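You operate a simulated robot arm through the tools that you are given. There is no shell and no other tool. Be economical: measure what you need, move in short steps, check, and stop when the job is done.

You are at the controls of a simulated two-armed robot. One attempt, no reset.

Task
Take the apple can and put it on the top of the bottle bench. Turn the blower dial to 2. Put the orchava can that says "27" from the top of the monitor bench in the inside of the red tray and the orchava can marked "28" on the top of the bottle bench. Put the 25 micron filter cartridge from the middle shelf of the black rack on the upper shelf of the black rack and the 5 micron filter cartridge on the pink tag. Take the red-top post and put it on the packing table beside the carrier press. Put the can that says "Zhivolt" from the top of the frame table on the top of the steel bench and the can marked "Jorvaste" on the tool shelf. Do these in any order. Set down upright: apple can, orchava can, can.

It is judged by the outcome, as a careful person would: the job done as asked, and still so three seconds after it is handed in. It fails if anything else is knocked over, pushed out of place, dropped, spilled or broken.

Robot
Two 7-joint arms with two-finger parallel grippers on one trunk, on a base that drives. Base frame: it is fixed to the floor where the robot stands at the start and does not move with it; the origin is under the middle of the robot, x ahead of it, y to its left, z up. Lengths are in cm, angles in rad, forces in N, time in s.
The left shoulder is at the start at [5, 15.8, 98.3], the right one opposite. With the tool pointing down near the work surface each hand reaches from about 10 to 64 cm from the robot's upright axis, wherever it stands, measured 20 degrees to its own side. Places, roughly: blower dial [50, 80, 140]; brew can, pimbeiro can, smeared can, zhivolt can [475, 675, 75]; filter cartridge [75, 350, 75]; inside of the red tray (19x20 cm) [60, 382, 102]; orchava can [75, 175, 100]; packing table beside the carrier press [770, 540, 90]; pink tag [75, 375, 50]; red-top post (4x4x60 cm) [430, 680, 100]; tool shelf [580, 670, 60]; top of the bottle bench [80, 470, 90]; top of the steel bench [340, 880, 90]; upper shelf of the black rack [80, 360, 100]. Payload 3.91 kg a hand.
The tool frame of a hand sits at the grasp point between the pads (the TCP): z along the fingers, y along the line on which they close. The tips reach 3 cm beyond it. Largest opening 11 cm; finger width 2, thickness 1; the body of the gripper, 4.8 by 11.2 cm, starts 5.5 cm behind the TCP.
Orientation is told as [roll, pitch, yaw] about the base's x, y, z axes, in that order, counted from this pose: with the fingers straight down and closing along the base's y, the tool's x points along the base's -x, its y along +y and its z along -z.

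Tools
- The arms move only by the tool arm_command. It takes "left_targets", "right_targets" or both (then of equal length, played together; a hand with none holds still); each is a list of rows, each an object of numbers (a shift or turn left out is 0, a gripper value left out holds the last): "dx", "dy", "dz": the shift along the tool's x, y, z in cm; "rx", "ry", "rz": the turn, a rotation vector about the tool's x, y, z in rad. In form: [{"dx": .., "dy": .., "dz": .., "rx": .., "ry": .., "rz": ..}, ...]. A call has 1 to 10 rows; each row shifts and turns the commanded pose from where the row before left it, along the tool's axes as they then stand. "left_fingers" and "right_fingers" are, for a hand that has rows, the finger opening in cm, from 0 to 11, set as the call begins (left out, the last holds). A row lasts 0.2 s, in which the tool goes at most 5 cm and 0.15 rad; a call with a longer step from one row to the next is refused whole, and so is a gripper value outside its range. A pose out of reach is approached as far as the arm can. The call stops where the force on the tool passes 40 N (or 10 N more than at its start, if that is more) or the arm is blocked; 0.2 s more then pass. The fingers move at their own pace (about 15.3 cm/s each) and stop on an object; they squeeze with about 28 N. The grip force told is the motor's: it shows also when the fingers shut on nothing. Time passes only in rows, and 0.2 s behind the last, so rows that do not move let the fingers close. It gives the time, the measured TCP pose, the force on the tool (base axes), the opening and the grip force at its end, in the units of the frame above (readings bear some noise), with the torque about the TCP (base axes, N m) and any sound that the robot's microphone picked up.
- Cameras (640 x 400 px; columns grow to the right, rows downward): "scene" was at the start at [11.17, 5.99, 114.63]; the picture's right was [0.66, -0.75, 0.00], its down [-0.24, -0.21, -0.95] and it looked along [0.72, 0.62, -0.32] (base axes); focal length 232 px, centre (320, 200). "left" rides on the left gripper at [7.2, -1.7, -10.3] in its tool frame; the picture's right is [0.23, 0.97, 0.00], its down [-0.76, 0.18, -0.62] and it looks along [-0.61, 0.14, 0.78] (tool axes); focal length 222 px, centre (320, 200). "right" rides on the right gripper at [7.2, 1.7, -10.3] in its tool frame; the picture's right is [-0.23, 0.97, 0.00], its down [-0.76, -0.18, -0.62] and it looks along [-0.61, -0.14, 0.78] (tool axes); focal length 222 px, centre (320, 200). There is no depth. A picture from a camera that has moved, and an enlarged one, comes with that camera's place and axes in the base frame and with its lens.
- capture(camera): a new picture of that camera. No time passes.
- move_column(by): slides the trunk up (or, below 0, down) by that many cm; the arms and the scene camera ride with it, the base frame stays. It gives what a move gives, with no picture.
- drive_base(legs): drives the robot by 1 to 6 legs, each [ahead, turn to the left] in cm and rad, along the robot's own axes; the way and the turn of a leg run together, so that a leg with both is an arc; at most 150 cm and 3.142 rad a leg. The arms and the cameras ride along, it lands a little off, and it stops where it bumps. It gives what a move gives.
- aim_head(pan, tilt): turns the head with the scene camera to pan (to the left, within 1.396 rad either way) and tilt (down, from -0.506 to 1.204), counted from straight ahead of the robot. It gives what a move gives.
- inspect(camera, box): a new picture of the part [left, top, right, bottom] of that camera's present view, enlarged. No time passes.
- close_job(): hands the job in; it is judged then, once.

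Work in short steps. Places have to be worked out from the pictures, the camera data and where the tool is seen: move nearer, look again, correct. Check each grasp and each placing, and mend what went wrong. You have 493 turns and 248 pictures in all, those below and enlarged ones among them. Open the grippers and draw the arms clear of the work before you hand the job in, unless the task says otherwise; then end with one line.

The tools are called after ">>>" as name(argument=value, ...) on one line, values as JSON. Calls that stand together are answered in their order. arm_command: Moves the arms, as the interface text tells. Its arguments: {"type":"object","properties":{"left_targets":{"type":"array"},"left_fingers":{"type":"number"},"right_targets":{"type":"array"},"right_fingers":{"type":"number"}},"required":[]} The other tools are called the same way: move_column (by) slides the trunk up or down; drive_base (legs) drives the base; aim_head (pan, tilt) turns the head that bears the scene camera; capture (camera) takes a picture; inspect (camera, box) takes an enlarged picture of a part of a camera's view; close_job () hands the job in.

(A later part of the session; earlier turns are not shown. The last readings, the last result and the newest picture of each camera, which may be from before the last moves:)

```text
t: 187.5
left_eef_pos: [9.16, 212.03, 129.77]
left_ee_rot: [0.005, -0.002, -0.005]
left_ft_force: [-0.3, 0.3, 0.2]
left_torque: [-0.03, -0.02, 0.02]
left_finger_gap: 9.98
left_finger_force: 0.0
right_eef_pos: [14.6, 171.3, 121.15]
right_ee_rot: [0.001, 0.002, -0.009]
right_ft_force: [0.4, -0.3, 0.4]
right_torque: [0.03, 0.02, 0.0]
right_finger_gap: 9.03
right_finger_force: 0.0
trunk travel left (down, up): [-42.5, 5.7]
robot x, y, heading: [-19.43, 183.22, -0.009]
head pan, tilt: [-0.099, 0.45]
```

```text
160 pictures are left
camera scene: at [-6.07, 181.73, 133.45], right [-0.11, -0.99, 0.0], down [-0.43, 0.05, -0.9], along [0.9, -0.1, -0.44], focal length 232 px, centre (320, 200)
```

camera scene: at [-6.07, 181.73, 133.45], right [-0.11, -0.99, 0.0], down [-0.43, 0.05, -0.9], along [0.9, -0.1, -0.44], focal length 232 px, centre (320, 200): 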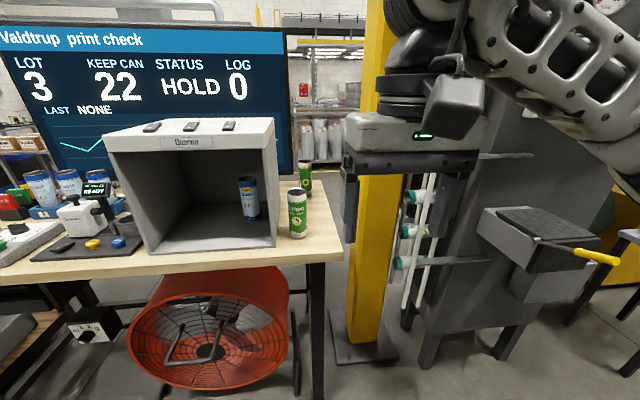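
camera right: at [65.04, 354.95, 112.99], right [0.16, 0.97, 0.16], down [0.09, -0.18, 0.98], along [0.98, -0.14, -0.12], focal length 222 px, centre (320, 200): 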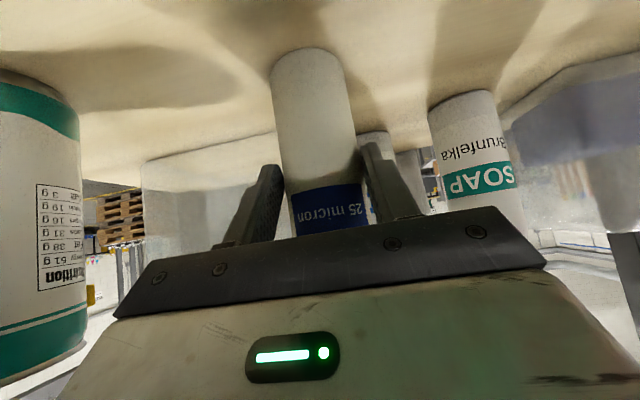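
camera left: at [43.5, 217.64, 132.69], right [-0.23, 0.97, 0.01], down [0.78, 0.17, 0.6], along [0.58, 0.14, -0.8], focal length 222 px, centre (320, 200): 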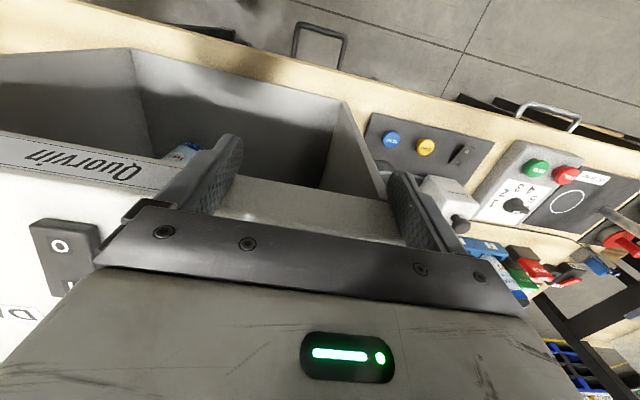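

Drive in to x≈21, then pitch the right tool forward to reach the rear can.

>>> drive_base(legs=[[40.5, 0.006]])

>>> arm_command(right_targets=[{"dx": -4}, {"dx": -4}, {"dx": -3}, {"ry": -0.12}, {"ry": -0.12}, {"ry": -0.12}, {"ry": -0.12}, {"ry": -0.12}], right_fingers=10)

>>> capture(camera="right")

>>> capture(camera="scene")

```text
t: 190.0
left_eef_pos: [49.42, 212.04, 129.8]
left_ee_rot: [0.005, -0.001, -0.001]
left_ft_force: [-0.9, -0.3, -0.9]
left_torque: [0.0, 0.02, -0.03]
left_finger_gap: 10.0
left_finger_force: 0.0
right_eef_pos: [55.06, 171.41, 121.14]
right_ee_rot: [0.0, 0.001, -0.003]
right_ft_force: [0.5, -0.3, 0.2]
right_torque: [-0.03, 0.03, -0.05]
right_finger_gap: 9.0
right_finger_force: 0.0
trunk travel left (down, up): [-42.5, 5.7]
robot x, y, heading: [20.96, 182.45, -0.002]
head pan, tilt: [-0.099, 0.45]
```

```text
t: 191.8
left_eef_pos: [49.36, 211.99, 129.75]
left_ee_rot: [0.007, -0.001, -0.003]
left_ft_force: [-1.0, -0.3, 0.4]
left_torque: [-0.01, 0.0, 0.01]
left_finger_gap: 10.02
left_finger_force: 0.0
right_eef_pos: [65.97, 171.38, 121.09]
right_ee_rot: [-0.001, -0.601, -0.004]
right_ft_force: [-0.1, 0.6, 0.2]
right_torque: [-0.03, 0.02, -0.03]
right_finger_gap: 10.0
right_finger_force: 0.1
trunk travel left (down, up): [-42.5, 5.7]
robot x, y, heading: [20.8, 182.72, -0.0]
head pan, tilt: [-0.099, 0.45]
```

```text
159 pictures are left
camera right: at [54.06, 173.09, 125.51], right [0.19, 0.97, 0.13], down [0.28, -0.18, 0.94], along [0.94, -0.14, -0.3], focal length 222 px, centre (320, 200)
```

right: 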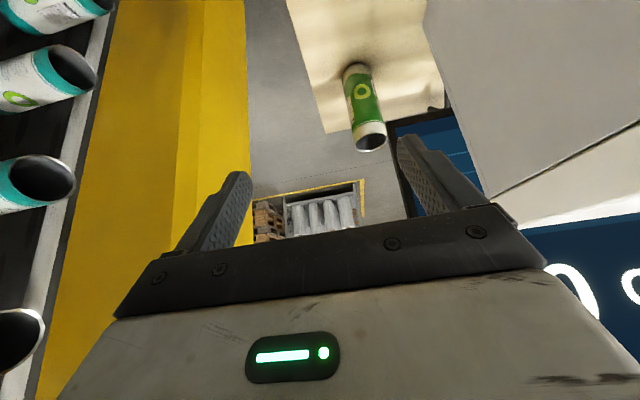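

```text
158 pictures are left
camera scene: at [34.33, 181.61, 133.46], right [-0.1, -0.99, 0.0], down [-0.43, 0.04, -0.9], along [0.9, -0.09, -0.44], focal length 232 px, centre (320, 200)
```

scene: 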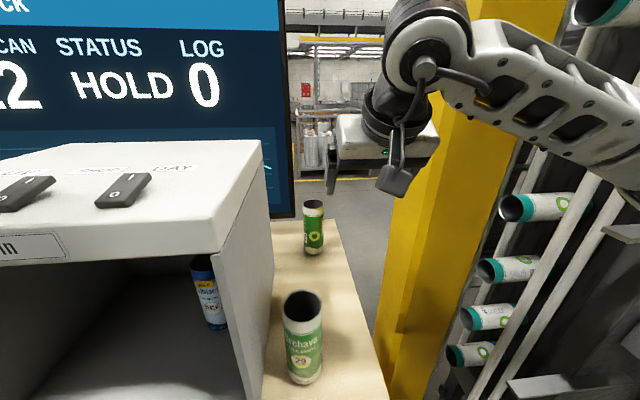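

Can at ≈(88.4,178.3). Descend in front of it to z≈102.

>>> arm_command(right_targets=[{"dz": 3.27, "dx": -0.79, "dy": 1.7}, {"dz": 3.27, "dx": -0.79, "dy": 1.7}, {"dz": 3.27, "dx": -0.79, "dy": 1.7}, {"dz": 3.27, "dx": -0.79, "dy": 1.7}, {"dz": 3.5, "dx": 0.78}, {"dz": 3.5, "dx": 0.78}, {"dz": 3.3, "dx": 0.7}])

>>> capture(camera="right")

>>> capture(camera="scene")

```text
t: 193.4
left_eef_pos: [49.34, 211.94, 129.76]
left_ee_rot: [0.006, 0.0, 0.0]
left_ft_force: [-0.3, 0.1, -0.3]
left_torque: [0.0, -0.03, 0.02]
left_finger_gap: 10.01
left_finger_force: 0.0
right_eef_pos: [80.04, 178.09, 102.18]
right_ee_rot: [0.0, -0.599, -0.004]
right_ft_force: [-0.2, 0.3, 0.1]
right_torque: [-0.02, -0.02, 0.03]
right_finger_gap: 10.02
right_finger_force: 0.0
trunk travel left (down, up): [-42.5, 5.7]
robot x, y, heading: [20.89, 182.46, -0.005]
head pan, tilt: [-0.099, 0.45]
```

```text
157 pictures are left
camera right: at [68.08, 179.85, 106.61], right [0.19, 0.97, 0.13], down [0.28, -0.18, 0.94], along [0.94, -0.14, -0.3], focal length 222 px, centre (320, 200)
```

right: 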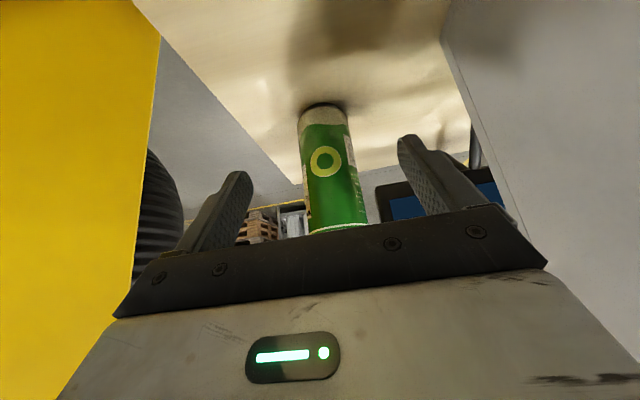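

```text
156 pictures are left
camera scene: at [34.37, 181.61, 133.45], right [-0.1, -0.99, 0.0], down [-0.43, 0.04, -0.9], along [0.9, -0.09, -0.44], focal length 232 px, centre (320, 200)
```

scene: 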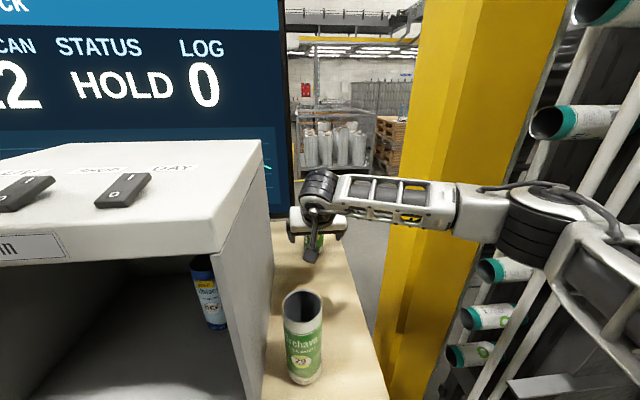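

Aligned; advance 8 cm and close.

>>> arm_command(right_targets=[{"dz": 1.6, "dx": -2.3}, {"dz": 1.6, "dx": -2.3}, {"dz": 1.4, "dx": -2.1}])

>>> arm_command(right_targets=[{}, {}, {}], right_fingers=4)

>>> capture(camera="right")

```text
t: 194.2
left_eef_pos: [49.47, 212.03, 129.62]
left_ee_rot: [0.005, 0.0, 0.001]
left_ft_force: [0.1, -1.2, 0.7]
left_torque: [-0.02, -0.02, 0.03]
left_finger_gap: 9.98
left_finger_force: 0.1
right_eef_pos: [88.08, 178.02, 102.24]
right_ee_rot: [-0.002, -0.6, -0.001]
right_ft_force: [-0.6, 0.4, -0.3]
right_torque: [-0.02, 0.03, -0.03]
right_finger_gap: 9.99
right_finger_force: 0.0
trunk travel left (down, up): [-42.5, 5.7]
robot x, y, heading: [21.02, 182.87, -0.004]
head pan, tilt: [-0.099, 0.45]
```

```text
t: 195.0
left_eef_pos: [49.41, 212.07, 129.88]
left_ee_rot: [0.005, 0.001, 0.0]
left_ft_force: [0.3, 0.6, 0.0]
left_torque: [-0.02, -0.01, 0.0]
left_finger_gap: 10.02
left_finger_force: 0.1
right_eef_pos: [88.14, 178.07, 102.36]
right_ee_rot: [0.001, -0.599, -0.002]
right_ft_force: [-0.1, 0.2, 0.2]
right_torque: [0.0, 0.0, -0.02]
right_finger_gap: 5.51
right_finger_force: 28.2
trunk travel left (down, up): [-42.5, 5.7]
robot x, y, heading: [21.38, 182.73, -0.008]
head pan, tilt: [-0.099, 0.45]
```

```text
155 pictures are left
camera right: at [76.19, 179.84, 106.65], right [0.19, 0.97, 0.13], down [0.28, -0.18, 0.94], along [0.94, -0.14, -0.3], focal length 222 px, centre (320, 200)
```

right: 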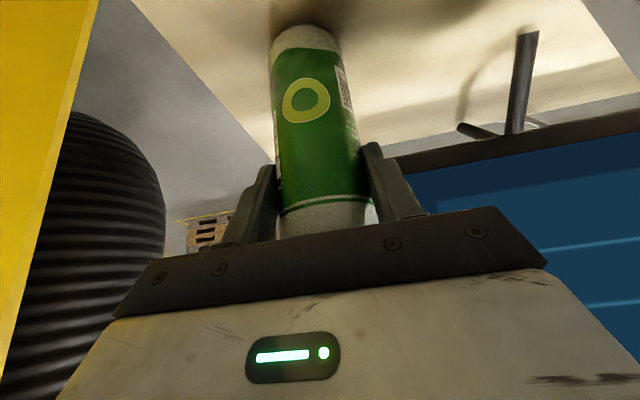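

Gap 5.5 suggests gripping slightly off-centre (can is a bit farther). Open, advance 1.3 cm and close again.

>>> arm_command(right_targets=[{}, {"dz": 0.73, "dx": -1.07}, {}], right_fingers=8)

>>> arm_command(right_targets=[{}, {}, {}], right_fingers=4)

```text
t: 195.8
left_eef_pos: [49.37, 211.93, 129.76]
left_ee_rot: [0.005, 0.0, -0.001]
left_ft_force: [0.1, 0.7, -0.1]
left_torque: [0.01, 0.01, 0.01]
left_finger_gap: 10.0
left_finger_force: 0.1
right_eef_pos: [89.34, 177.98, 102.27]
right_ee_rot: [-0.001, -0.598, -0.003]
right_ft_force: [-0.1, 0.1, -1.0]
right_torque: [0.02, 0.02, 0.02]
right_finger_gap: 8.0
right_finger_force: 0.1
trunk travel left (down, up): [-42.5, 5.7]
robot x, y, heading: [21.38, 182.99, 0.001]
head pan, tilt: [-0.099, 0.45]
```

```text
t: 196.6
left_eef_pos: [49.29, 211.99, 129.9]
left_ee_rot: [0.005, 0.0, 0.0]
left_ft_force: [-0.1, 0.9, 0.1]
left_torque: [0.0, 0.01, 0.01]
left_finger_gap: 10.0
left_finger_force: 0.1
right_eef_pos: [89.33, 178.08, 102.21]
right_ee_rot: [0.0, -0.598, -0.002]
right_ft_force: [0.3, -0.2, 0.0]
right_torque: [0.0, 0.01, 0.0]
right_finger_gap: 5.59
right_finger_force: 28.0
trunk travel left (down, up): [-42.5, 5.7]
robot x, y, heading: [21.09, 182.96, -0.001]
head pan, tilt: [-0.099, 0.45]
```

Good enough (can diameter ≈5.7 there). Lift 20 cm and retract.

>>> arm_command(right_targets=[{"dz": -1.65, "dx": -1.13}, {"dz": -3.3, "dx": -2.26}, {"dz": -3.3, "dx": -2.26}, {"dz": -3.3, "dx": -2.26}, {"dz": -3.3, "dx": -2.26}, {"dz": -1.65, "dx": -1.13}])

>>> capture(camera="scene")

```text
t: 198.0
left_eef_pos: [49.48, 211.95, 129.75]
left_ee_rot: [0.004, 0.002, 0.0]
left_ft_force: [0.3, 0.2, -0.4]
left_torque: [0.03, 0.0, -0.04]
left_finger_gap: 10.01
left_finger_force: 0.0
right_eef_pos: [89.11, 177.88, 122.3]
right_ee_rot: [0.0, -0.599, -0.002]
right_ft_force: [-0.6, -0.4, 0.1]
right_torque: [0.03, 0.0, 0.01]
right_finger_gap: 5.57
right_finger_force: 27.6
right hand out of reach, approached as far as the arm can: row 6
trunk travel left (down, up): [-42.5, 5.7]
robot x, y, heading: [21.24, 182.71, 0.002]
head pan, tilt: [-0.099, 0.45]
```

```text
154 pictures are left
camera scene: at [34.33, 181.6, 133.45], right [-0.1, -0.99, 0.0], down [-0.43, 0.04, -0.9], along [0.9, -0.09, -0.44], focal length 232 px, centre (320, 200)
```

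scene: 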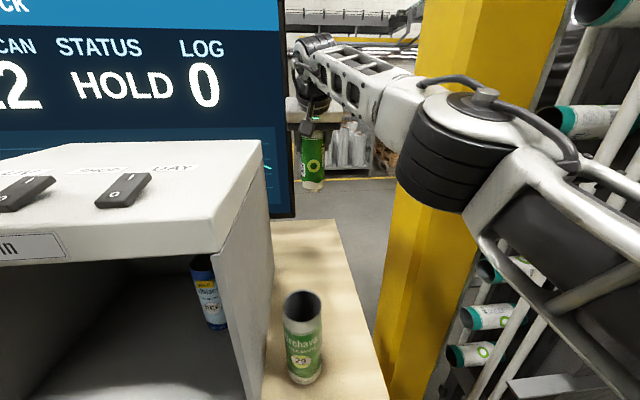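

Held and lifted. Retract toward me with a small shift right, and raise the trunk a bit for extra clearance.

>>> arm_command(right_targets=[{"dz": -2.26, "dx": 3.3, "dy": -1.2}, {"dz": -2.26, "dx": 3.3, "dy": -1.2}, {"dz": -2.26, "dx": 3.3, "dy": -1.2}, {"dz": -2.26, "dx": 3.3, "dy": -1.2}, {"dz": -2.26, "dx": 3.3, "dy": -1.2}, {"dz": -2.26, "dx": 3.3, "dy": -1.2}, {"dz": -2.26, "dx": 3.3}])

>>> capture(camera="scene")

>>> capture(camera="right")

```text
t: 199.6
left_eef_pos: [49.42, 212.0, 129.89]
left_ee_rot: [0.005, 0.0, 0.0]
left_ft_force: [-0.3, 0.1, 0.4]
left_torque: [0.0, 0.01, -0.01]
left_finger_gap: 10.03
left_finger_force: 0.1
right_eef_pos: [61.03, 170.75, 122.27]
right_ee_rot: [0.002, -0.598, -0.003]
right_ft_force: [-0.2, -1.2, -0.3]
right_torque: [0.01, -0.03, -0.02]
right_finger_gap: 5.57
right_finger_force: 28.3
trunk travel left (down, up): [-42.5, 5.7]
robot x, y, heading: [21.18, 182.8, -0.007]
head pan, tilt: [-0.099, 0.45]
```

```text
153 pictures are left
camera scene: at [34.3, 181.63, 133.46], right [-0.1, -0.99, 0.0], down [-0.43, 0.04, -0.9], along [0.9, -0.09, -0.43], focal length 232 px, centre (320, 200)
```

scene: 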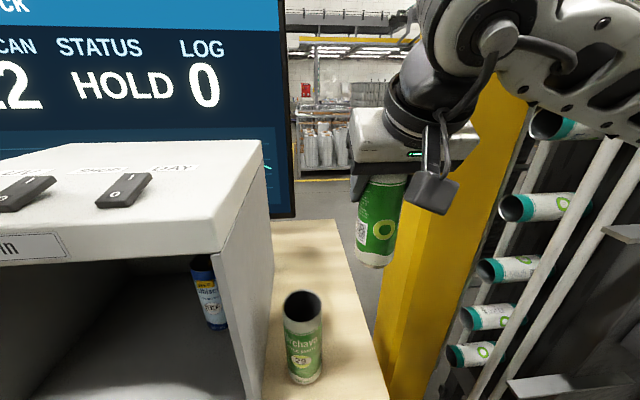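

```text
152 pictures are left
camera right: at [49.11, 172.58, 126.58], right [0.19, 0.97, 0.13], down [0.28, -0.18, 0.94], along [0.94, -0.14, -0.3], focal length 222 px, centre (320, 200)
```

right: 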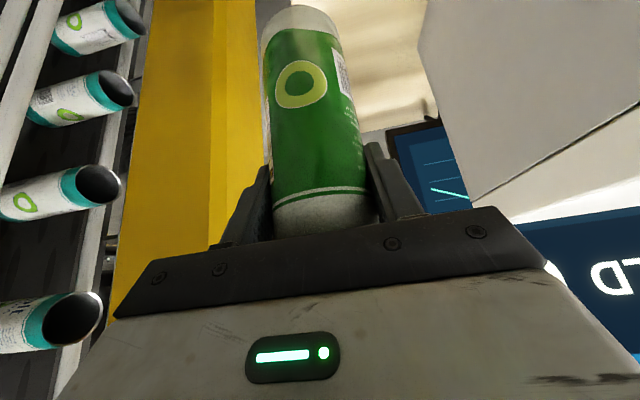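

I'll read its number later from the other side. Back out and drive to the rack's tray position (y≈391).

>>> drive_base(legs=[[-42, 0], [0, 1.571], [130, 0], [78, 0], [0, -1.571]])

>>> aim_head(pan=0.0, tilt=0.4)

>>> capture(camera="scene")

```text
t: 219.7
left_eef_pos: [12.71, 419.01, 129.76]
left_ee_rot: [0.006, 0.0, -0.039]
left_ft_force: [-0.3, 0.0, 0.6]
left_torque: [0.03, 0.02, 0.0]
left_finger_gap: 9.99
left_finger_force: 0.0
right_eef_pos: [22.94, 377.44, 122.15]
right_ee_rot: [0.0, -0.598, -0.039]
right_ft_force: [0.2, 0.4, 1.3]
right_torque: [0.0, -0.01, -0.04]
right_finger_gap: 5.61
right_finger_force: 28.1
trunk travel left (down, up): [-42.5, 5.7]
robot x, y, heading: [-16.44, 390.49, -0.042]
head pan, tilt: [-0.099, 0.45]
```

```text
t: 220.4
left_eef_pos: [12.84, 418.94, 129.81]
left_ee_rot: [0.004, 0.0, -0.037]
left_ft_force: [0.6, 0.5, -0.1]
left_torque: [0.01, 0.0, 0.0]
left_finger_gap: 10.0
left_finger_force: 0.1
right_eef_pos: [22.85, 377.28, 122.18]
right_ee_rot: [0.001, -0.598, -0.042]
right_ft_force: [0.9, -0.2, 0.0]
right_torque: [0.02, -0.02, 0.01]
right_finger_gap: 5.61
right_finger_force: 28.3
trunk travel left (down, up): [-42.5, 5.7]
robot x, y, heading: [-16.55, 390.51, -0.036]
head pan, tilt: [0.0, 0.4]
```

```text
151 pictures are left
camera scene: at [-3.27, 390.09, 133.92], right [-0.04, -1.0, 0.0], down [-0.39, 0.02, -0.92], along [0.92, -0.04, -0.39], focal length 232 px, centre (320, 200)
```

scene: 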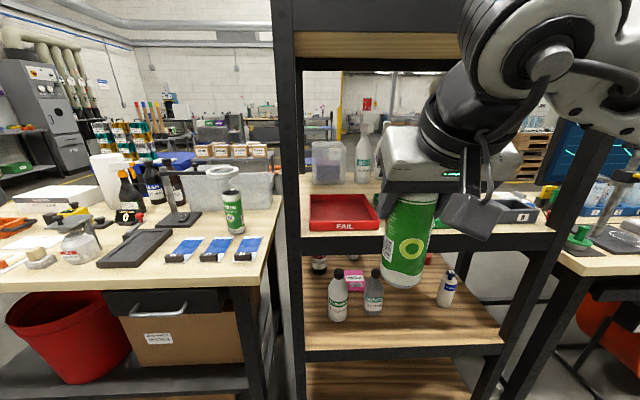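

Tray seen; correct heading, shift the hand 2.5 cm left and drive 28 cm ahead, then look.

>>> drive_base(legs=[[0, 0.038], [28, 0]])

>>> arm_command(right_targets=[{"dy": 2}])

>>> aim_head(pan=-0.1, tilt=0.6)

>>> capture(camera="scene")

>>> capture(camera="right")

```text
t: 222.7
left_eef_pos: [39.6, 420.0, 129.85]
left_ee_rot: [0.005, 0.0, 0.001]
left_ft_force: [0.3, 0.9, -0.7]
left_torque: [0.01, 0.01, 0.01]
left_finger_gap: 10.01
left_finger_force: 0.1
right_eef_pos: [51.35, 378.88, 122.04]
right_ee_rot: [0.001, -0.599, -0.002]
right_ft_force: [0.0, 0.1, -0.3]
right_torque: [-0.01, 0.06, -0.01]
right_finger_gap: 5.6
right_finger_force: 28.2
trunk travel left (down, up): [-42.5, 5.7]
robot x, y, heading: [11.21, 391.0, 0.006]
head pan, tilt: [0.0, 0.4]
```

```text
t: 223.1
left_eef_pos: [39.64, 420.24, 129.84]
left_ee_rot: [0.004, 0.001, 0.001]
left_ft_force: [-0.6, 0.1, -0.6]
left_torque: [-0.03, 0.02, 0.0]
left_finger_gap: 10.0
left_finger_force: 0.1
right_eef_pos: [51.44, 380.9, 122.15]
right_ee_rot: [-0.002, -0.599, -0.001]
right_ft_force: [0.4, 0.3, 0.0]
right_torque: [0.0, -0.02, 0.02]
right_finger_gap: 5.6
right_finger_force: 27.9
trunk travel left (down, up): [-42.5, 5.7]
robot x, y, heading: [11.22, 390.78, 0.004]
head pan, tilt: [0.0, 0.4]
```

```text
t: 223.9
left_eef_pos: [39.64, 420.07, 129.88]
left_ee_rot: [0.005, 0.0, 0.0]
left_ft_force: [-0.4, -0.3, -0.4]
left_torque: [0.01, 0.04, 0.02]
left_finger_gap: 9.97
left_finger_force: 0.1
right_eef_pos: [51.38, 380.95, 122.12]
right_ee_rot: [-0.001, -0.598, 0.0]
right_ft_force: [0.6, 0.2, -0.9]
right_torque: [0.02, 0.0, 0.02]
right_finger_gap: 5.61
right_finger_force: 27.9
trunk travel left (down, up): [-42.5, 5.7]
robot x, y, heading: [11.45, 390.82, 0.001]
head pan, tilt: [-0.099, 0.6]
```

```text
150 pictures are left
camera scene: at [24.19, 389.73, 132.1], right [-0.1, -1.0, 0.0], down [-0.56, 0.06, -0.83], along [0.82, -0.08, -0.56], focal length 232 px, centre (320, 200)
```

scene: 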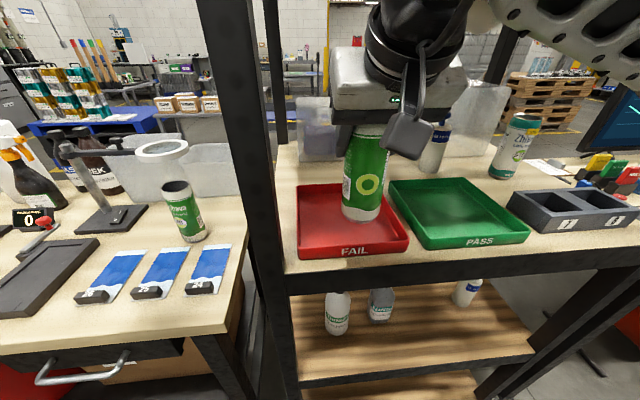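

```text
149 pictures are left
camera right: at [39.46, 382.7, 126.55], right [0.19, 0.97, 0.13], down [0.28, -0.18, 0.94], along [0.94, -0.14, -0.3], focal length 222 px, centre (320, 200)
```

right: 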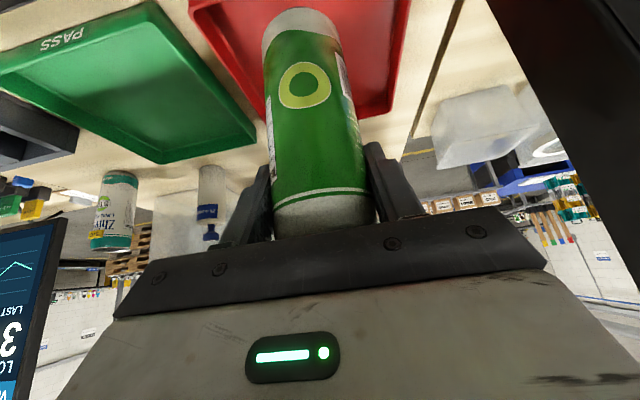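

Tray centre ≈(60,380.3). Move over it and lower to just above.

>>> arm_command(right_targets=[{"dz": 1.62, "dx": -2.37, "dy": -0.2}, {"dz": 1.62, "dx": -2.37, "dy": -0.2}, {"dz": 1.62, "dx": -2.37, "dy": -0.2}, {"dz": 2.1, "dx": 1.4}, {"dz": 2.1, "dx": 1.4}, {"dz": 0.8, "dx": 0.55}])

>>> capture(camera="scene")

>>> capture(camera="right")

```text
t: 225.3
left_eef_pos: [39.46, 420.09, 129.87]
left_ee_rot: [0.006, 0.001, -0.001]
left_ft_force: [0.0, -0.7, -0.1]
left_torque: [0.0, -0.01, 0.0]
left_finger_gap: 9.98
left_finger_force: 0.2
right_eef_pos: [60.0, 380.35, 116.09]
right_ee_rot: [0.0, -0.598, 0.002]
right_ft_force: [-0.4, -0.2, -1.0]
right_torque: [-0.03, 0.0, 0.0]
right_finger_gap: 5.58
right_finger_force: 27.8
trunk travel left (down, up): [-42.5, 5.7]
robot x, y, heading: [11.38, 390.72, 0.004]
head pan, tilt: [-0.099, 0.6]
```

```text
148 pictures are left
camera scene: at [24.19, 389.72, 132.1], right [-0.1, -0.99, 0.0], down [-0.56, 0.06, -0.83], along [0.82, -0.08, -0.56], focal length 232 px, centre (320, 200)
```

scene: 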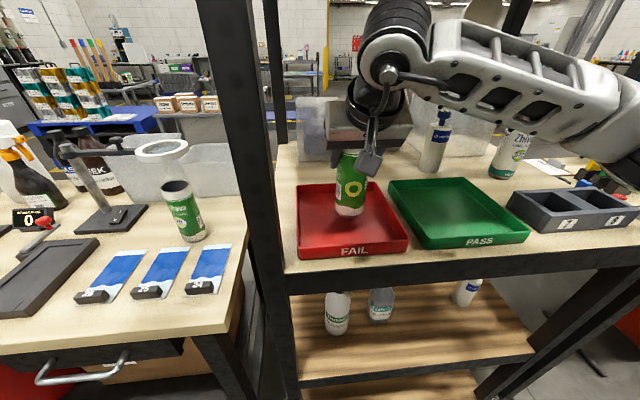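

```text
147 pictures are left
camera right: at [48.09, 382.09, 120.51], right [0.19, 0.97, 0.13], down [0.28, -0.18, 0.94], along [0.94, -0.14, -0.3], focal length 222 px, centre (320, 200)
```

right: 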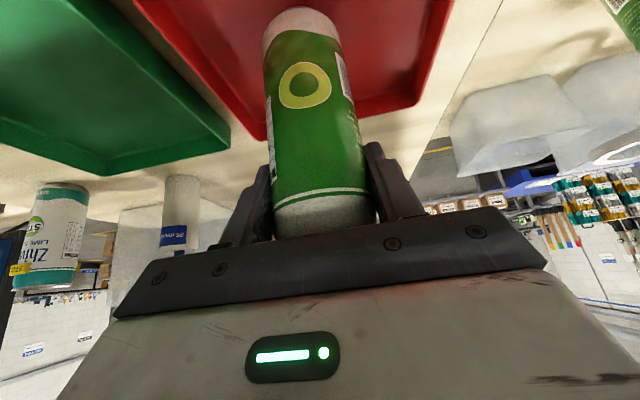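

Over the tray. Lower in small steps to contact.

>>> arm_command(right_targets=[{"dz": 0.83, "dx": 0.57}, {"dz": 0.41, "dx": 0.28}, {"dz": 0.33, "dx": 0.23}, {"dz": 0.25, "dx": 0.17}])

```text
t: 226.3
left_eef_pos: [39.44, 420.09, 129.94]
left_ee_rot: [0.002, -0.003, 0.0]
left_ft_force: [-0.6, -0.3, 0.4]
left_torque: [0.03, 0.01, -0.02]
left_finger_gap: 10.04
left_finger_force: 0.0
right_eef_pos: [59.89, 380.45, 114.37]
right_ee_rot: [0.003, -0.61, -0.003]
right_ft_force: [2.0, -1.6, 21.5]
right_torque: [-0.14, -0.15, 0.09]
right_finger_gap: 5.66
right_finger_force: 28.0
trunk travel left (down, up): [-42.5, 5.7]
robot x, y, heading: [11.06, 390.76, 0.001]
head pan, tilt: [-0.099, 0.6]
```

Contact at 114.4 as expected. Ease, release, and withdraw along the tool axis.

>>> arm_command(right_targets=[{"dz": -0.25, "dx": -0.17}, {}])

>>> arm_command(right_targets=[{}, {}, {"dz": -2}, {"dz": -4}, {"dz": -4}, {"dz": -4}], right_fingers=9)

>>> capture(camera="scene")

```text
t: 226.9
left_eef_pos: [39.5, 420.13, 129.78]
left_ee_rot: [0.003, -0.001, 0.001]
left_ft_force: [0.1, -0.4, 0.0]
left_torque: [-0.01, -0.02, 0.0]
left_finger_gap: 10.0
left_finger_force: 0.0
right_eef_pos: [59.97, 380.29, 114.2]
right_ee_rot: [0.0, -0.601, 0.0]
right_ft_force: [4.4, -1.7, 14.8]
right_torque: [0.0, -0.53, -0.02]
right_finger_gap: 5.58
right_finger_force: 27.7
trunk travel left (down, up): [-42.5, 5.7]
robot x, y, heading: [11.09, 390.85, 0.004]
head pan, tilt: [-0.099, 0.6]
```

```text
t: 228.3
left_eef_pos: [39.49, 420.15, 129.83]
left_ee_rot: [0.003, 0.0, 0.0]
left_ft_force: [1.4, 0.5, -0.6]
left_torque: [0.0, 0.01, 0.01]
left_finger_gap: 9.99
left_finger_force: 0.0
right_eef_pos: [51.98, 380.38, 125.8]
right_ee_rot: [-0.003, -0.6, 0.001]
right_ft_force: [0.3, 0.8, 0.1]
right_torque: [-0.02, 0.01, -0.03]
right_finger_gap: 9.03
right_finger_force: 0.0
trunk travel left (down, up): [-42.5, 5.7]
robot x, y, heading: [10.88, 390.44, 0.005]
head pan, tilt: [-0.099, 0.6]
```

```text
146 pictures are left
camera scene: at [24.14, 389.74, 132.1], right [-0.1, -0.99, 0.0], down [-0.56, 0.06, -0.83], along [0.82, -0.08, -0.56], focal length 232 px, centre (320, 200)
```

scene: 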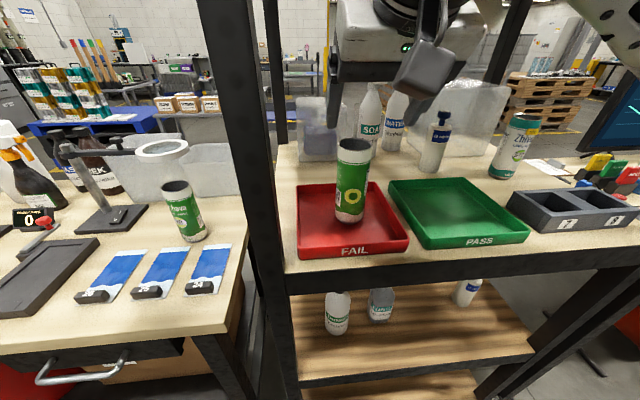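

Can upright in the red tray. Back out and go to the north end of the aisle to find the way around, watching also for the apple can.

>>> drive_base(legs=[[-30, 0], [0, 1.571], [130, 0], [20, 0]])

>>> aim_head(pan=-0.5, tilt=0.2)

>>> capture(camera="scene")

```text
t: 241.5
left_eef_pos: [-47.98, 569.67, 129.85]
left_ee_rot: [0.006, 0.0, 1.569]
left_ft_force: [0.2, -0.2, 1.2]
left_torque: [0.01, 0.0, 0.04]
left_finger_gap: 10.01
left_finger_force: 0.1
right_eef_pos: [-8.14, 581.92, 125.64]
right_ee_rot: [0.001, -0.6, 1.57]
right_ft_force: [-0.3, -0.8, -1.0]
right_torque: [0.0, 0.03, 0.03]
right_finger_gap: 9.0
right_finger_force: 0.1
trunk travel left (down, up): [-42.5, 5.7]
robot x, y, heading: [-18.79, 541.25, 1.571]
head pan, tilt: [-0.099, 0.6]
```

```text
t: 242.4
left_eef_pos: [-47.89, 569.51, 129.75]
left_ee_rot: [0.005, -0.002, 1.567]
left_ft_force: [-0.7, 0.9, 0.0]
left_torque: [0.02, -0.05, 0.02]
left_finger_gap: 10.0
left_finger_force: 0.0
right_eef_pos: [-8.12, 582.01, 125.66]
right_ee_rot: [0.0, -0.6, 1.569]
right_ft_force: [-0.2, -0.2, -0.3]
right_torque: [0.01, -0.02, -0.03]
right_finger_gap: 9.0
right_finger_force: 0.1
trunk travel left (down, up): [-42.5, 5.7]
robot x, y, heading: [-18.94, 541.08, 1.571]
head pan, tilt: [-0.499, 0.201]
```

```text
145 pictures are left
camera scene: at [-13.94, 553.23, 135.77], right [0.88, -0.48, 0.0], down [-0.1, -0.18, -0.98], along [0.47, 0.86, -0.2], focal length 232 px, centre (320, 200)
```

scene: 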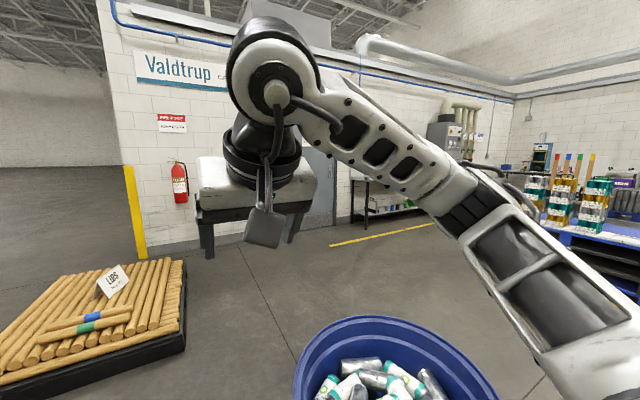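

Go north past the blue bin, then look east.

>>> drive_base(legs=[[142, 0], [0, -1.571]])

>>> aim_head(pan=0.0, tilt=0.2)

>>> arm_command(right_targets=[{"dy": -4}, {"dy": -4}, {"dy": -4}])

>>> capture(camera="scene")

```text
t: 245.3
left_eef_pos: [-47.97, 601.91, 129.88]
left_ee_rot: [0.007, 0.001, 1.572]
left_ft_force: [0.7, -0.1, -0.4]
left_torque: [-0.04, 0.01, 0.01]
left_finger_gap: 10.0
left_finger_force: 0.2
right_eef_pos: [-8.29, 614.45, 125.75]
right_ee_rot: [0.002, -0.6, 1.572]
right_ft_force: [0.5, -0.2, -0.2]
right_torque: [0.0, 0.04, 0.01]
right_finger_gap: 9.0
right_finger_force: 0.1
trunk travel left (down, up): [-42.5, 5.7]
robot x, y, heading: [-19.25, 573.78, 1.56]
head pan, tilt: [-0.499, 0.201]
stopped in leg 1: the robot was blocked; the commanded pose is now the measured one
```

```text
t: 246.2
left_eef_pos: [-48.08, 602.01, 129.8]
left_ee_rot: [0.003, 0.001, 1.573]
left_ft_force: [0.3, -0.1, -0.2]
left_torque: [0.02, 0.03, 0.0]
left_finger_gap: 10.0
left_finger_force: 0.0
right_eef_pos: [-8.49, 614.58, 125.72]
right_ee_rot: [-0.001, -0.6, 1.572]
right_ft_force: [-0.3, 0.5, 0.4]
right_torque: [-0.02, -0.03, 0.02]
right_finger_gap: 8.99
right_finger_force: 0.0
trunk travel left (down, up): [-42.5, 5.7]
robot x, y, heading: [-19.15, 573.74, 1.569]
head pan, tilt: [0.0, 0.201]
```

```text
t: 247.0
left_eef_pos: [-48.02, 602.0, 129.75]
left_ee_rot: [0.007, 0.0, 1.574]
left_ft_force: [0.5, -0.4, 0.1]
left_torque: [0.01, 0.06, 0.02]
left_finger_gap: 10.03
left_finger_force: 0.1
right_eef_pos: [3.76, 614.55, 125.62]
right_ee_rot: [0.001, -0.597, 1.572]
right_ft_force: [-0.5, -0.7, 0.4]
right_torque: [0.0, 0.02, 0.01]
right_finger_gap: 9.0
right_finger_force: 0.0
trunk travel left (down, up): [-42.5, 5.7]
robot x, y, heading: [-19.42, 573.64, 1.568]
head pan, tilt: [0.0, 0.201]
```

```text
144 pictures are left
camera scene: at [-18.85, 586.91, 135.78], right [1.0, -0.01, 0.0], down [0.0, -0.2, -0.98], along [0.01, 0.98, -0.2], focal length 232 px, centre (320, 200)
```

scene: 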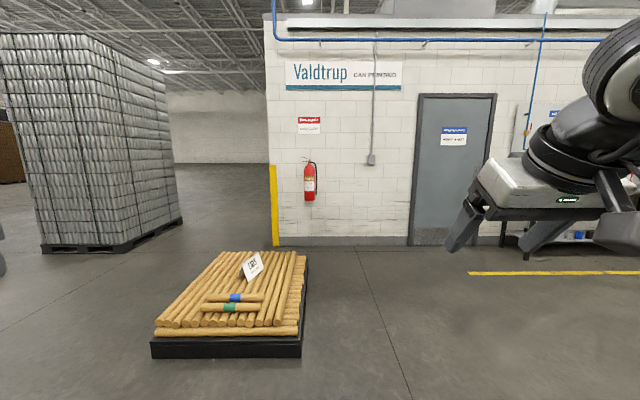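

Blocked, presumably by the blue bin; look down to the front-right.

>>> aim_head(pan=-0.6, tilt=1.1)

>>> capture(camera="scene")

```text
t: 248.2
left_eef_pos: [-48.06, 602.06, 129.87]
left_ee_rot: [0.005, 0.0, 1.572]
left_ft_force: [0.5, -0.1, -0.2]
left_torque: [-0.02, -0.05, -0.01]
left_finger_gap: 10.0
left_finger_force: 0.1
right_eef_pos: [3.55, 614.61, 125.81]
right_ee_rot: [0.001, -0.601, 1.572]
right_ft_force: [0.4, -0.5, 0.4]
right_torque: [0.01, 0.01, 0.0]
right_finger_gap: 9.0
right_finger_force: 0.1
trunk travel left (down, up): [-42.5, 5.7]
robot x, y, heading: [-19.36, 573.64, 1.562]
head pan, tilt: [-0.6, 1.1]
```

```text
143 pictures are left
camera scene: at [-15.41, 582.8, 128.24], right [0.82, -0.57, 0.0], down [-0.51, -0.73, -0.45], along [0.26, 0.37, -0.89], focal length 232 px, centre (320, 200)
```

scene: 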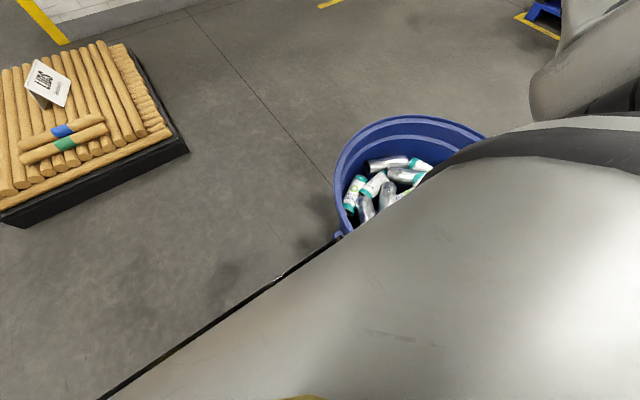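

The robot's front-right corner reached the bin's handle. I back off and steer around it with more clearance.

>>> drive_base(legs=[[-25, 0], [0, 0.36], [75, 0], [0, -0.88], [78, 0], [0, -1.05]])

>>> aim_head(pan=0.0, tilt=0.2)

>>> capture(camera="scene")

>>> aim_head(pan=-1.2, tilt=0.5)

>>> capture(camera="scene")

```text
t: 263.5
left_eef_pos: [22.3, 715.42, 129.93]
left_ee_rot: [0.004, -0.001, -0.003]
left_ft_force: [-0.5, 0.0, 0.1]
left_torque: [0.0, -0.02, 0.01]
left_finger_gap: 10.0
left_finger_force: 0.1
right_eef_pos: [34.47, 663.56, 125.67]
right_ee_rot: [-0.001, -0.598, -0.005]
right_ft_force: [-0.4, -0.1, -0.1]
right_torque: [0.01, -0.01, -0.01]
right_finger_gap: 9.03
right_finger_force: 0.0
trunk travel left (down, up): [-42.5, 5.7]
robot x, y, heading: [-6.44, 686.56, -0.014]
head pan, tilt: [-0.6, 1.1]
```

```text
t: 264.7
left_eef_pos: [22.45, 715.32, 129.8]
left_ee_rot: [0.003, -0.001, -0.005]
left_ft_force: [0.3, -0.6, -0.1]
left_torque: [-0.04, 0.04, -0.01]
left_finger_gap: 10.0
left_finger_force: 0.0
right_eef_pos: [34.45, 663.79, 125.78]
right_ee_rot: [0.001, -0.597, -0.004]
right_ft_force: [-0.8, 0.4, -0.2]
right_torque: [0.02, -0.02, 0.02]
right_finger_gap: 8.99
right_finger_force: 0.1
trunk travel left (down, up): [-42.5, 5.7]
robot x, y, heading: [-6.08, 686.68, -0.012]
head pan, tilt: [0.0, 0.201]
```

```text
142 pictures are left
camera scene: at [7.34, 686.32, 135.77], right [-0.01, -1.0, 0.0], down [-0.2, 0.0, -0.98], along [0.98, -0.01, -0.2], focal length 232 px, centre (320, 200)
```

scene: 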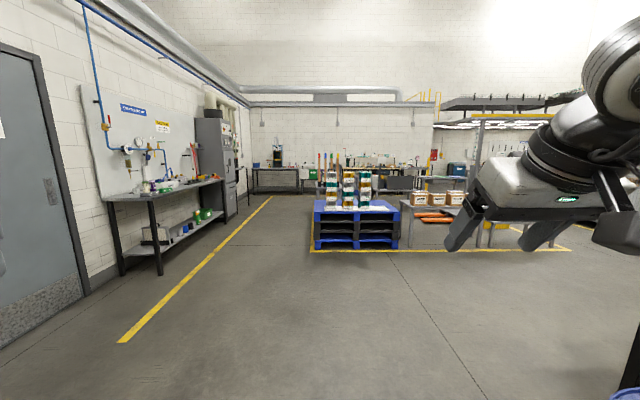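

```text
t: 266.1
left_eef_pos: [22.31, 715.44, 129.81]
left_ee_rot: [0.004, -0.002, -0.004]
left_ft_force: [0.1, -0.2, -0.1]
left_torque: [0.01, 0.02, -0.01]
left_finger_gap: 10.0
left_finger_force: 0.0
right_eef_pos: [34.67, 663.62, 125.74]
right_ee_rot: [0.0, -0.598, -0.005]
right_ft_force: [-0.2, -0.7, 0.5]
right_torque: [-0.06, 0.02, 0.0]
right_finger_gap: 9.01
right_finger_force: 0.2
trunk travel left (down, up): [-42.5, 5.7]
robot x, y, heading: [-6.19, 686.93, -0.012]
head pan, tilt: [-1.201, 0.499]
```

```text
141 pictures are left
camera scene: at [1.21, 677.93, 133.01], right [-0.94, -0.35, 0.0], down [-0.17, 0.45, -0.88], along [0.31, -0.82, -0.48], focal length 232 px, centre (320, 200)
```

scene: 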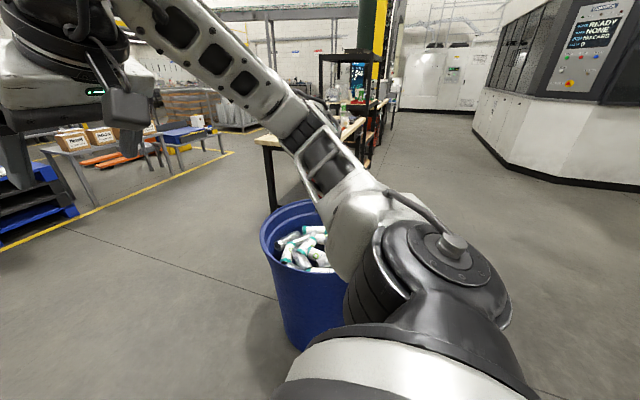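

Space behind the bench/rack (x≈120–300) is open. Drive east to x≈185 then south behind the rack, facing west.

>>> drive_base(legs=[[145, 0.012], [46, 0], [0, -1.571], [150, 0], [150, 0]])

>>> aim_head(pan=-1.0, tilt=0.4)

>>> capture(camera="scene")

```text
t: 293.6
left_eef_pos: [206.74, 357.32, 129.74]
left_ee_rot: [0.003, -0.001, -1.592]
left_ft_force: [0.0, -0.2, -0.3]
left_torque: [0.02, 0.0, -0.04]
left_finger_gap: 9.97
left_finger_force: 0.0
right_eef_pos: [154.72, 346.02, 125.59]
right_ee_rot: [0.0, -0.6, -1.591]
right_ft_force: [0.8, -0.3, -0.1]
right_torque: [-0.01, 0.05, 0.03]
right_finger_gap: 9.0
right_finger_force: 0.1
trunk travel left (down, up): [-42.5, 5.7]
robot x, y, heading: [178.26, 386.15, -1.603]
head pan, tilt: [-1.201, 0.499]
```

```text
t: 294.3
left_eef_pos: [206.72, 357.23, 129.78]
left_ee_rot: [0.004, -0.002, -1.592]
left_ft_force: [0.5, 0.7, -0.6]
left_torque: [0.01, -0.02, 0.0]
left_finger_gap: 9.97
left_finger_force: 0.1
right_eef_pos: [154.72, 345.94, 125.83]
right_ee_rot: [-0.001, -0.598, -1.591]
right_ft_force: [-0.2, 0.6, -0.1]
right_torque: [0.02, 0.03, -0.02]
right_finger_gap: 9.0
right_finger_force: 0.1
trunk travel left (down, up): [-42.5, 5.7]
robot x, y, heading: [178.48, 386.22, -1.602]
head pan, tilt: [-1.0, 0.4]
```

```text
140 pictures are left
camera scene: at [170.5, 377.31, 133.92], right [-0.51, 0.86, 0.0], down [0.33, 0.2, -0.92], along [-0.79, -0.47, -0.39], focal length 232 px, centre (320, 200)
```

scene: 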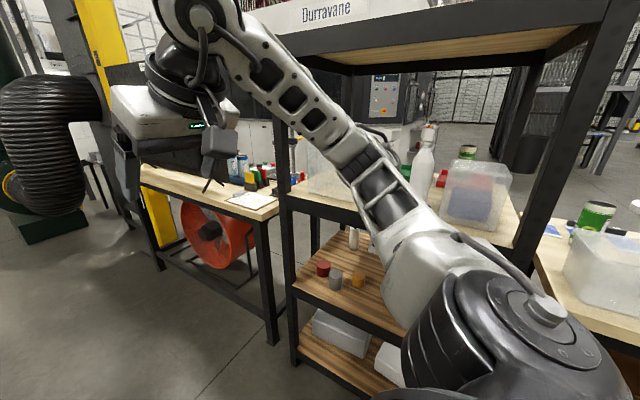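

Drive 28 more, turn to face west, then view the rack's rear at lower trunk height.

>>> drive_base(legs=[[28, 0], [0, -1.54]])

>>> move_column(by=-38)

>>> aim_head(pan=-0.1, tilt=0.3)

>>> capture(camera="scene")

```text
t: 300.0
left_eef_pos: [149.53, 329.09, 129.73]
left_ee_rot: [0.002, 0.001, -3.135]
left_ft_force: [0.7, -0.7, 0.3]
left_torque: [0.03, 0.01, 0.03]
left_finger_gap: 10.01
left_finger_force: 0.1
right_eef_pos: [136.73, 380.81, 125.61]
right_ee_rot: [0.001, -0.6, -3.136]
right_ft_force: [-0.4, -0.9, -0.7]
right_torque: [-0.03, -0.04, 0.01]
right_finger_gap: 8.98
right_finger_force: 0.1
trunk travel left (down, up): [-42.5, 5.7]
robot x, y, heading: [177.79, 358.34, 3.139]
head pan, tilt: [-1.0, 0.4]
```

```text
t: 303.7
left_eef_pos: [149.35, 329.08, 91.78]
left_ee_rot: [0.005, 0.0, -3.135]
left_ft_force: [-0.3, -0.4, 0.3]
left_torque: [-0.01, 0.0, -0.02]
left_finger_gap: 10.02
left_finger_force: 0.1
right_eef_pos: [136.67, 380.79, 87.69]
right_ee_rot: [0.0, -0.598, -3.137]
right_ft_force: [-0.6, -1.2, 0.4]
right_torque: [-0.01, 0.0, 0.0]
right_finger_gap: 9.01
right_finger_force: 0.0
trunk travel left (down, up): [-4.5, 43.7]
robot x, y, heading: [177.25, 358.29, 3.134]
head pan, tilt: [-1.0, 0.4]
```

```text
t: 304.9
left_eef_pos: [149.51, 329.17, 91.81]
left_ee_rot: [0.003, -0.001, -3.134]
left_ft_force: [-0.3, 0.6, -0.1]
left_torque: [-0.01, -0.01, -0.05]
left_finger_gap: 10.02
left_finger_force: 0.1
right_eef_pos: [136.79, 380.71, 87.72]
right_ee_rot: [-0.001, -0.599, -3.136]
right_ft_force: [0.2, -1.0, 0.6]
right_torque: [0.0, 0.01, 0.01]
right_finger_gap: 9.03
right_finger_force: 0.0
trunk travel left (down, up): [-4.5, 43.7]
robot x, y, heading: [177.58, 358.02, 3.135]
head pan, tilt: [-0.099, 0.3]
```

```text
139 pictures are left
camera scene: at [164.45, 359.04, 96.85], right [0.1, 0.99, 0.0], down [0.29, -0.03, -0.96], along [-0.95, 0.1, -0.3], focal length 232 px, centre (320, 200)
```

scene: 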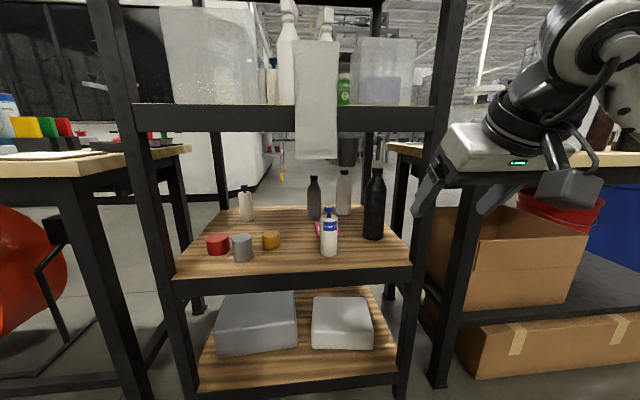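

>>> inspect(camera="scene", box=[190, 160, 400, 280])

>>> inspect(camera="scene", box=[300, 40, 400, 120])

```text
3.05 times, centred on (295, 220) of scene
camera zoom: at [164.45, 359.04, 96.85], right [0.1, 0.99, 0.0], down [0.29, -0.03, -0.96], along [-0.95, 0.1, -0.3], focal length 706 px, centre (396, 139)
```

zoom: 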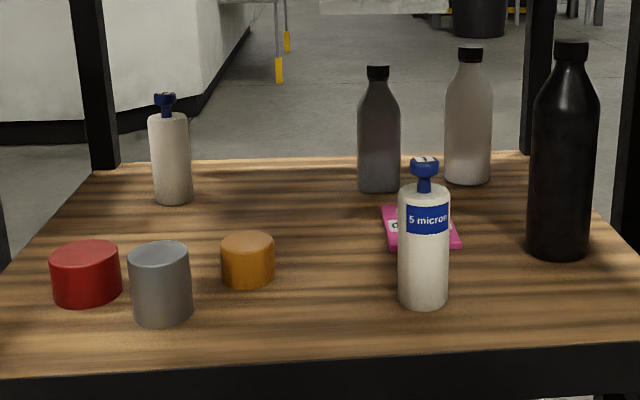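

```text
5.00 times, centred on (350, 80) of scene
camera zoom: at [164.45, 359.04, 96.85], right [0.1, 0.99, 0.0], down [0.29, -0.03, -0.96], along [-0.95, 0.1, -0.3], focal length 1158 px, centre (170, 800)
```

zoom: 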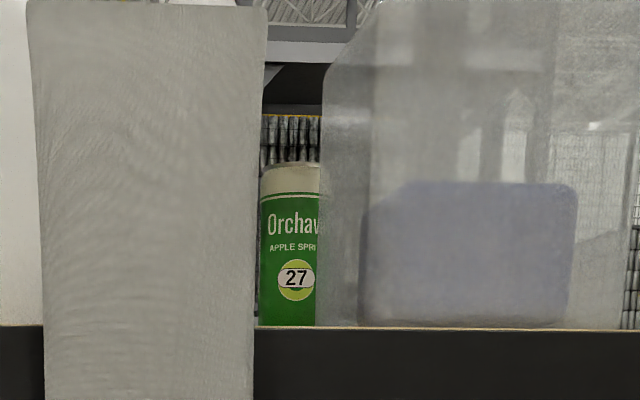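

Confirmed: tray can is 27; front item here is the 5 micron. I pitch the right tool to ~54° and align at y≈368.7, z≈69 before entering under the hanging cloth.

>>> arm_command(right_targets=[{"ry": -0.12}, {"ry": -0.12}, {"ry": -0.11}, {"dz": 2.15, "dx": 3.0, "dy": 2.4}, {"dz": 2.15, "dx": 3.0, "dy": 2.4}, {"dz": 2.15, "dx": 3.0, "dy": 2.4}, {"dz": 2.15, "dx": 3.0, "dy": 2.4}, {"dz": 2.15, "dx": 3.0, "dy": 2.4}])

>>> capture(camera="right")

>>> capture(camera="scene")

```text
t: 306.7
left_eef_pos: [149.51, 329.18, 91.83]
left_ee_rot: [0.003, 0.001, -3.134]
left_ft_force: [-0.2, 0.3, 0.0]
left_torque: [-0.01, 0.04, 0.0]
left_finger_gap: 9.99
left_finger_force: 0.0
right_eef_pos: [136.68, 368.82, 69.2]
right_ee_rot: [0.0, -0.949, -3.138]
right_ft_force: [0.3, 0.4, -0.2]
right_torque: [-0.02, 0.01, -0.02]
right_finger_gap: 9.01
right_finger_force: 0.0
trunk travel left (down, up): [-4.5, 43.7]
robot x, y, heading: [177.65, 358.31, 3.138]
head pan, tilt: [-0.099, 0.3]
```

```text
136 pictures are left
camera right: at [149.28, 367.21, 69.29], right [-0.13, -0.97, 0.19], down [0.06, 0.18, 0.98], along [-0.99, 0.14, 0.04], focal length 222 px, centre (320, 200)
```

right: 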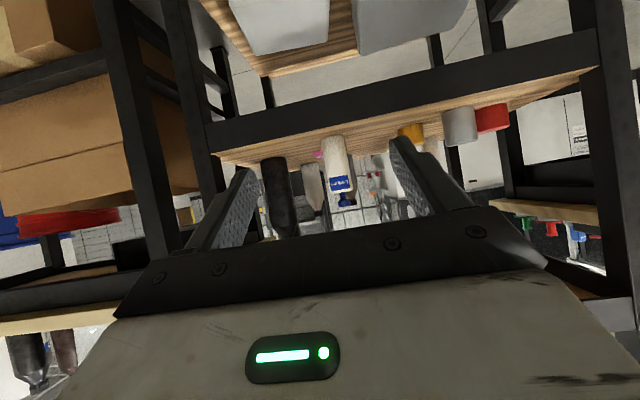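

```text
135 pictures are left
camera scene: at [164.45, 359.04, 96.85], right [0.1, 0.99, 0.0], down [0.29, -0.03, -0.96], along [-0.95, 0.1, -0.3], focal length 232 px, centre (320, 200)
```

scene: 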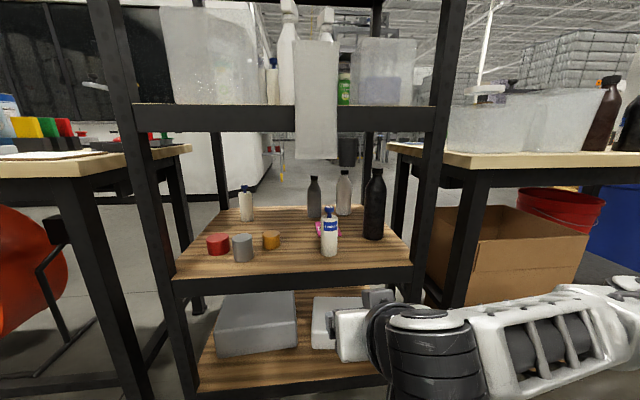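

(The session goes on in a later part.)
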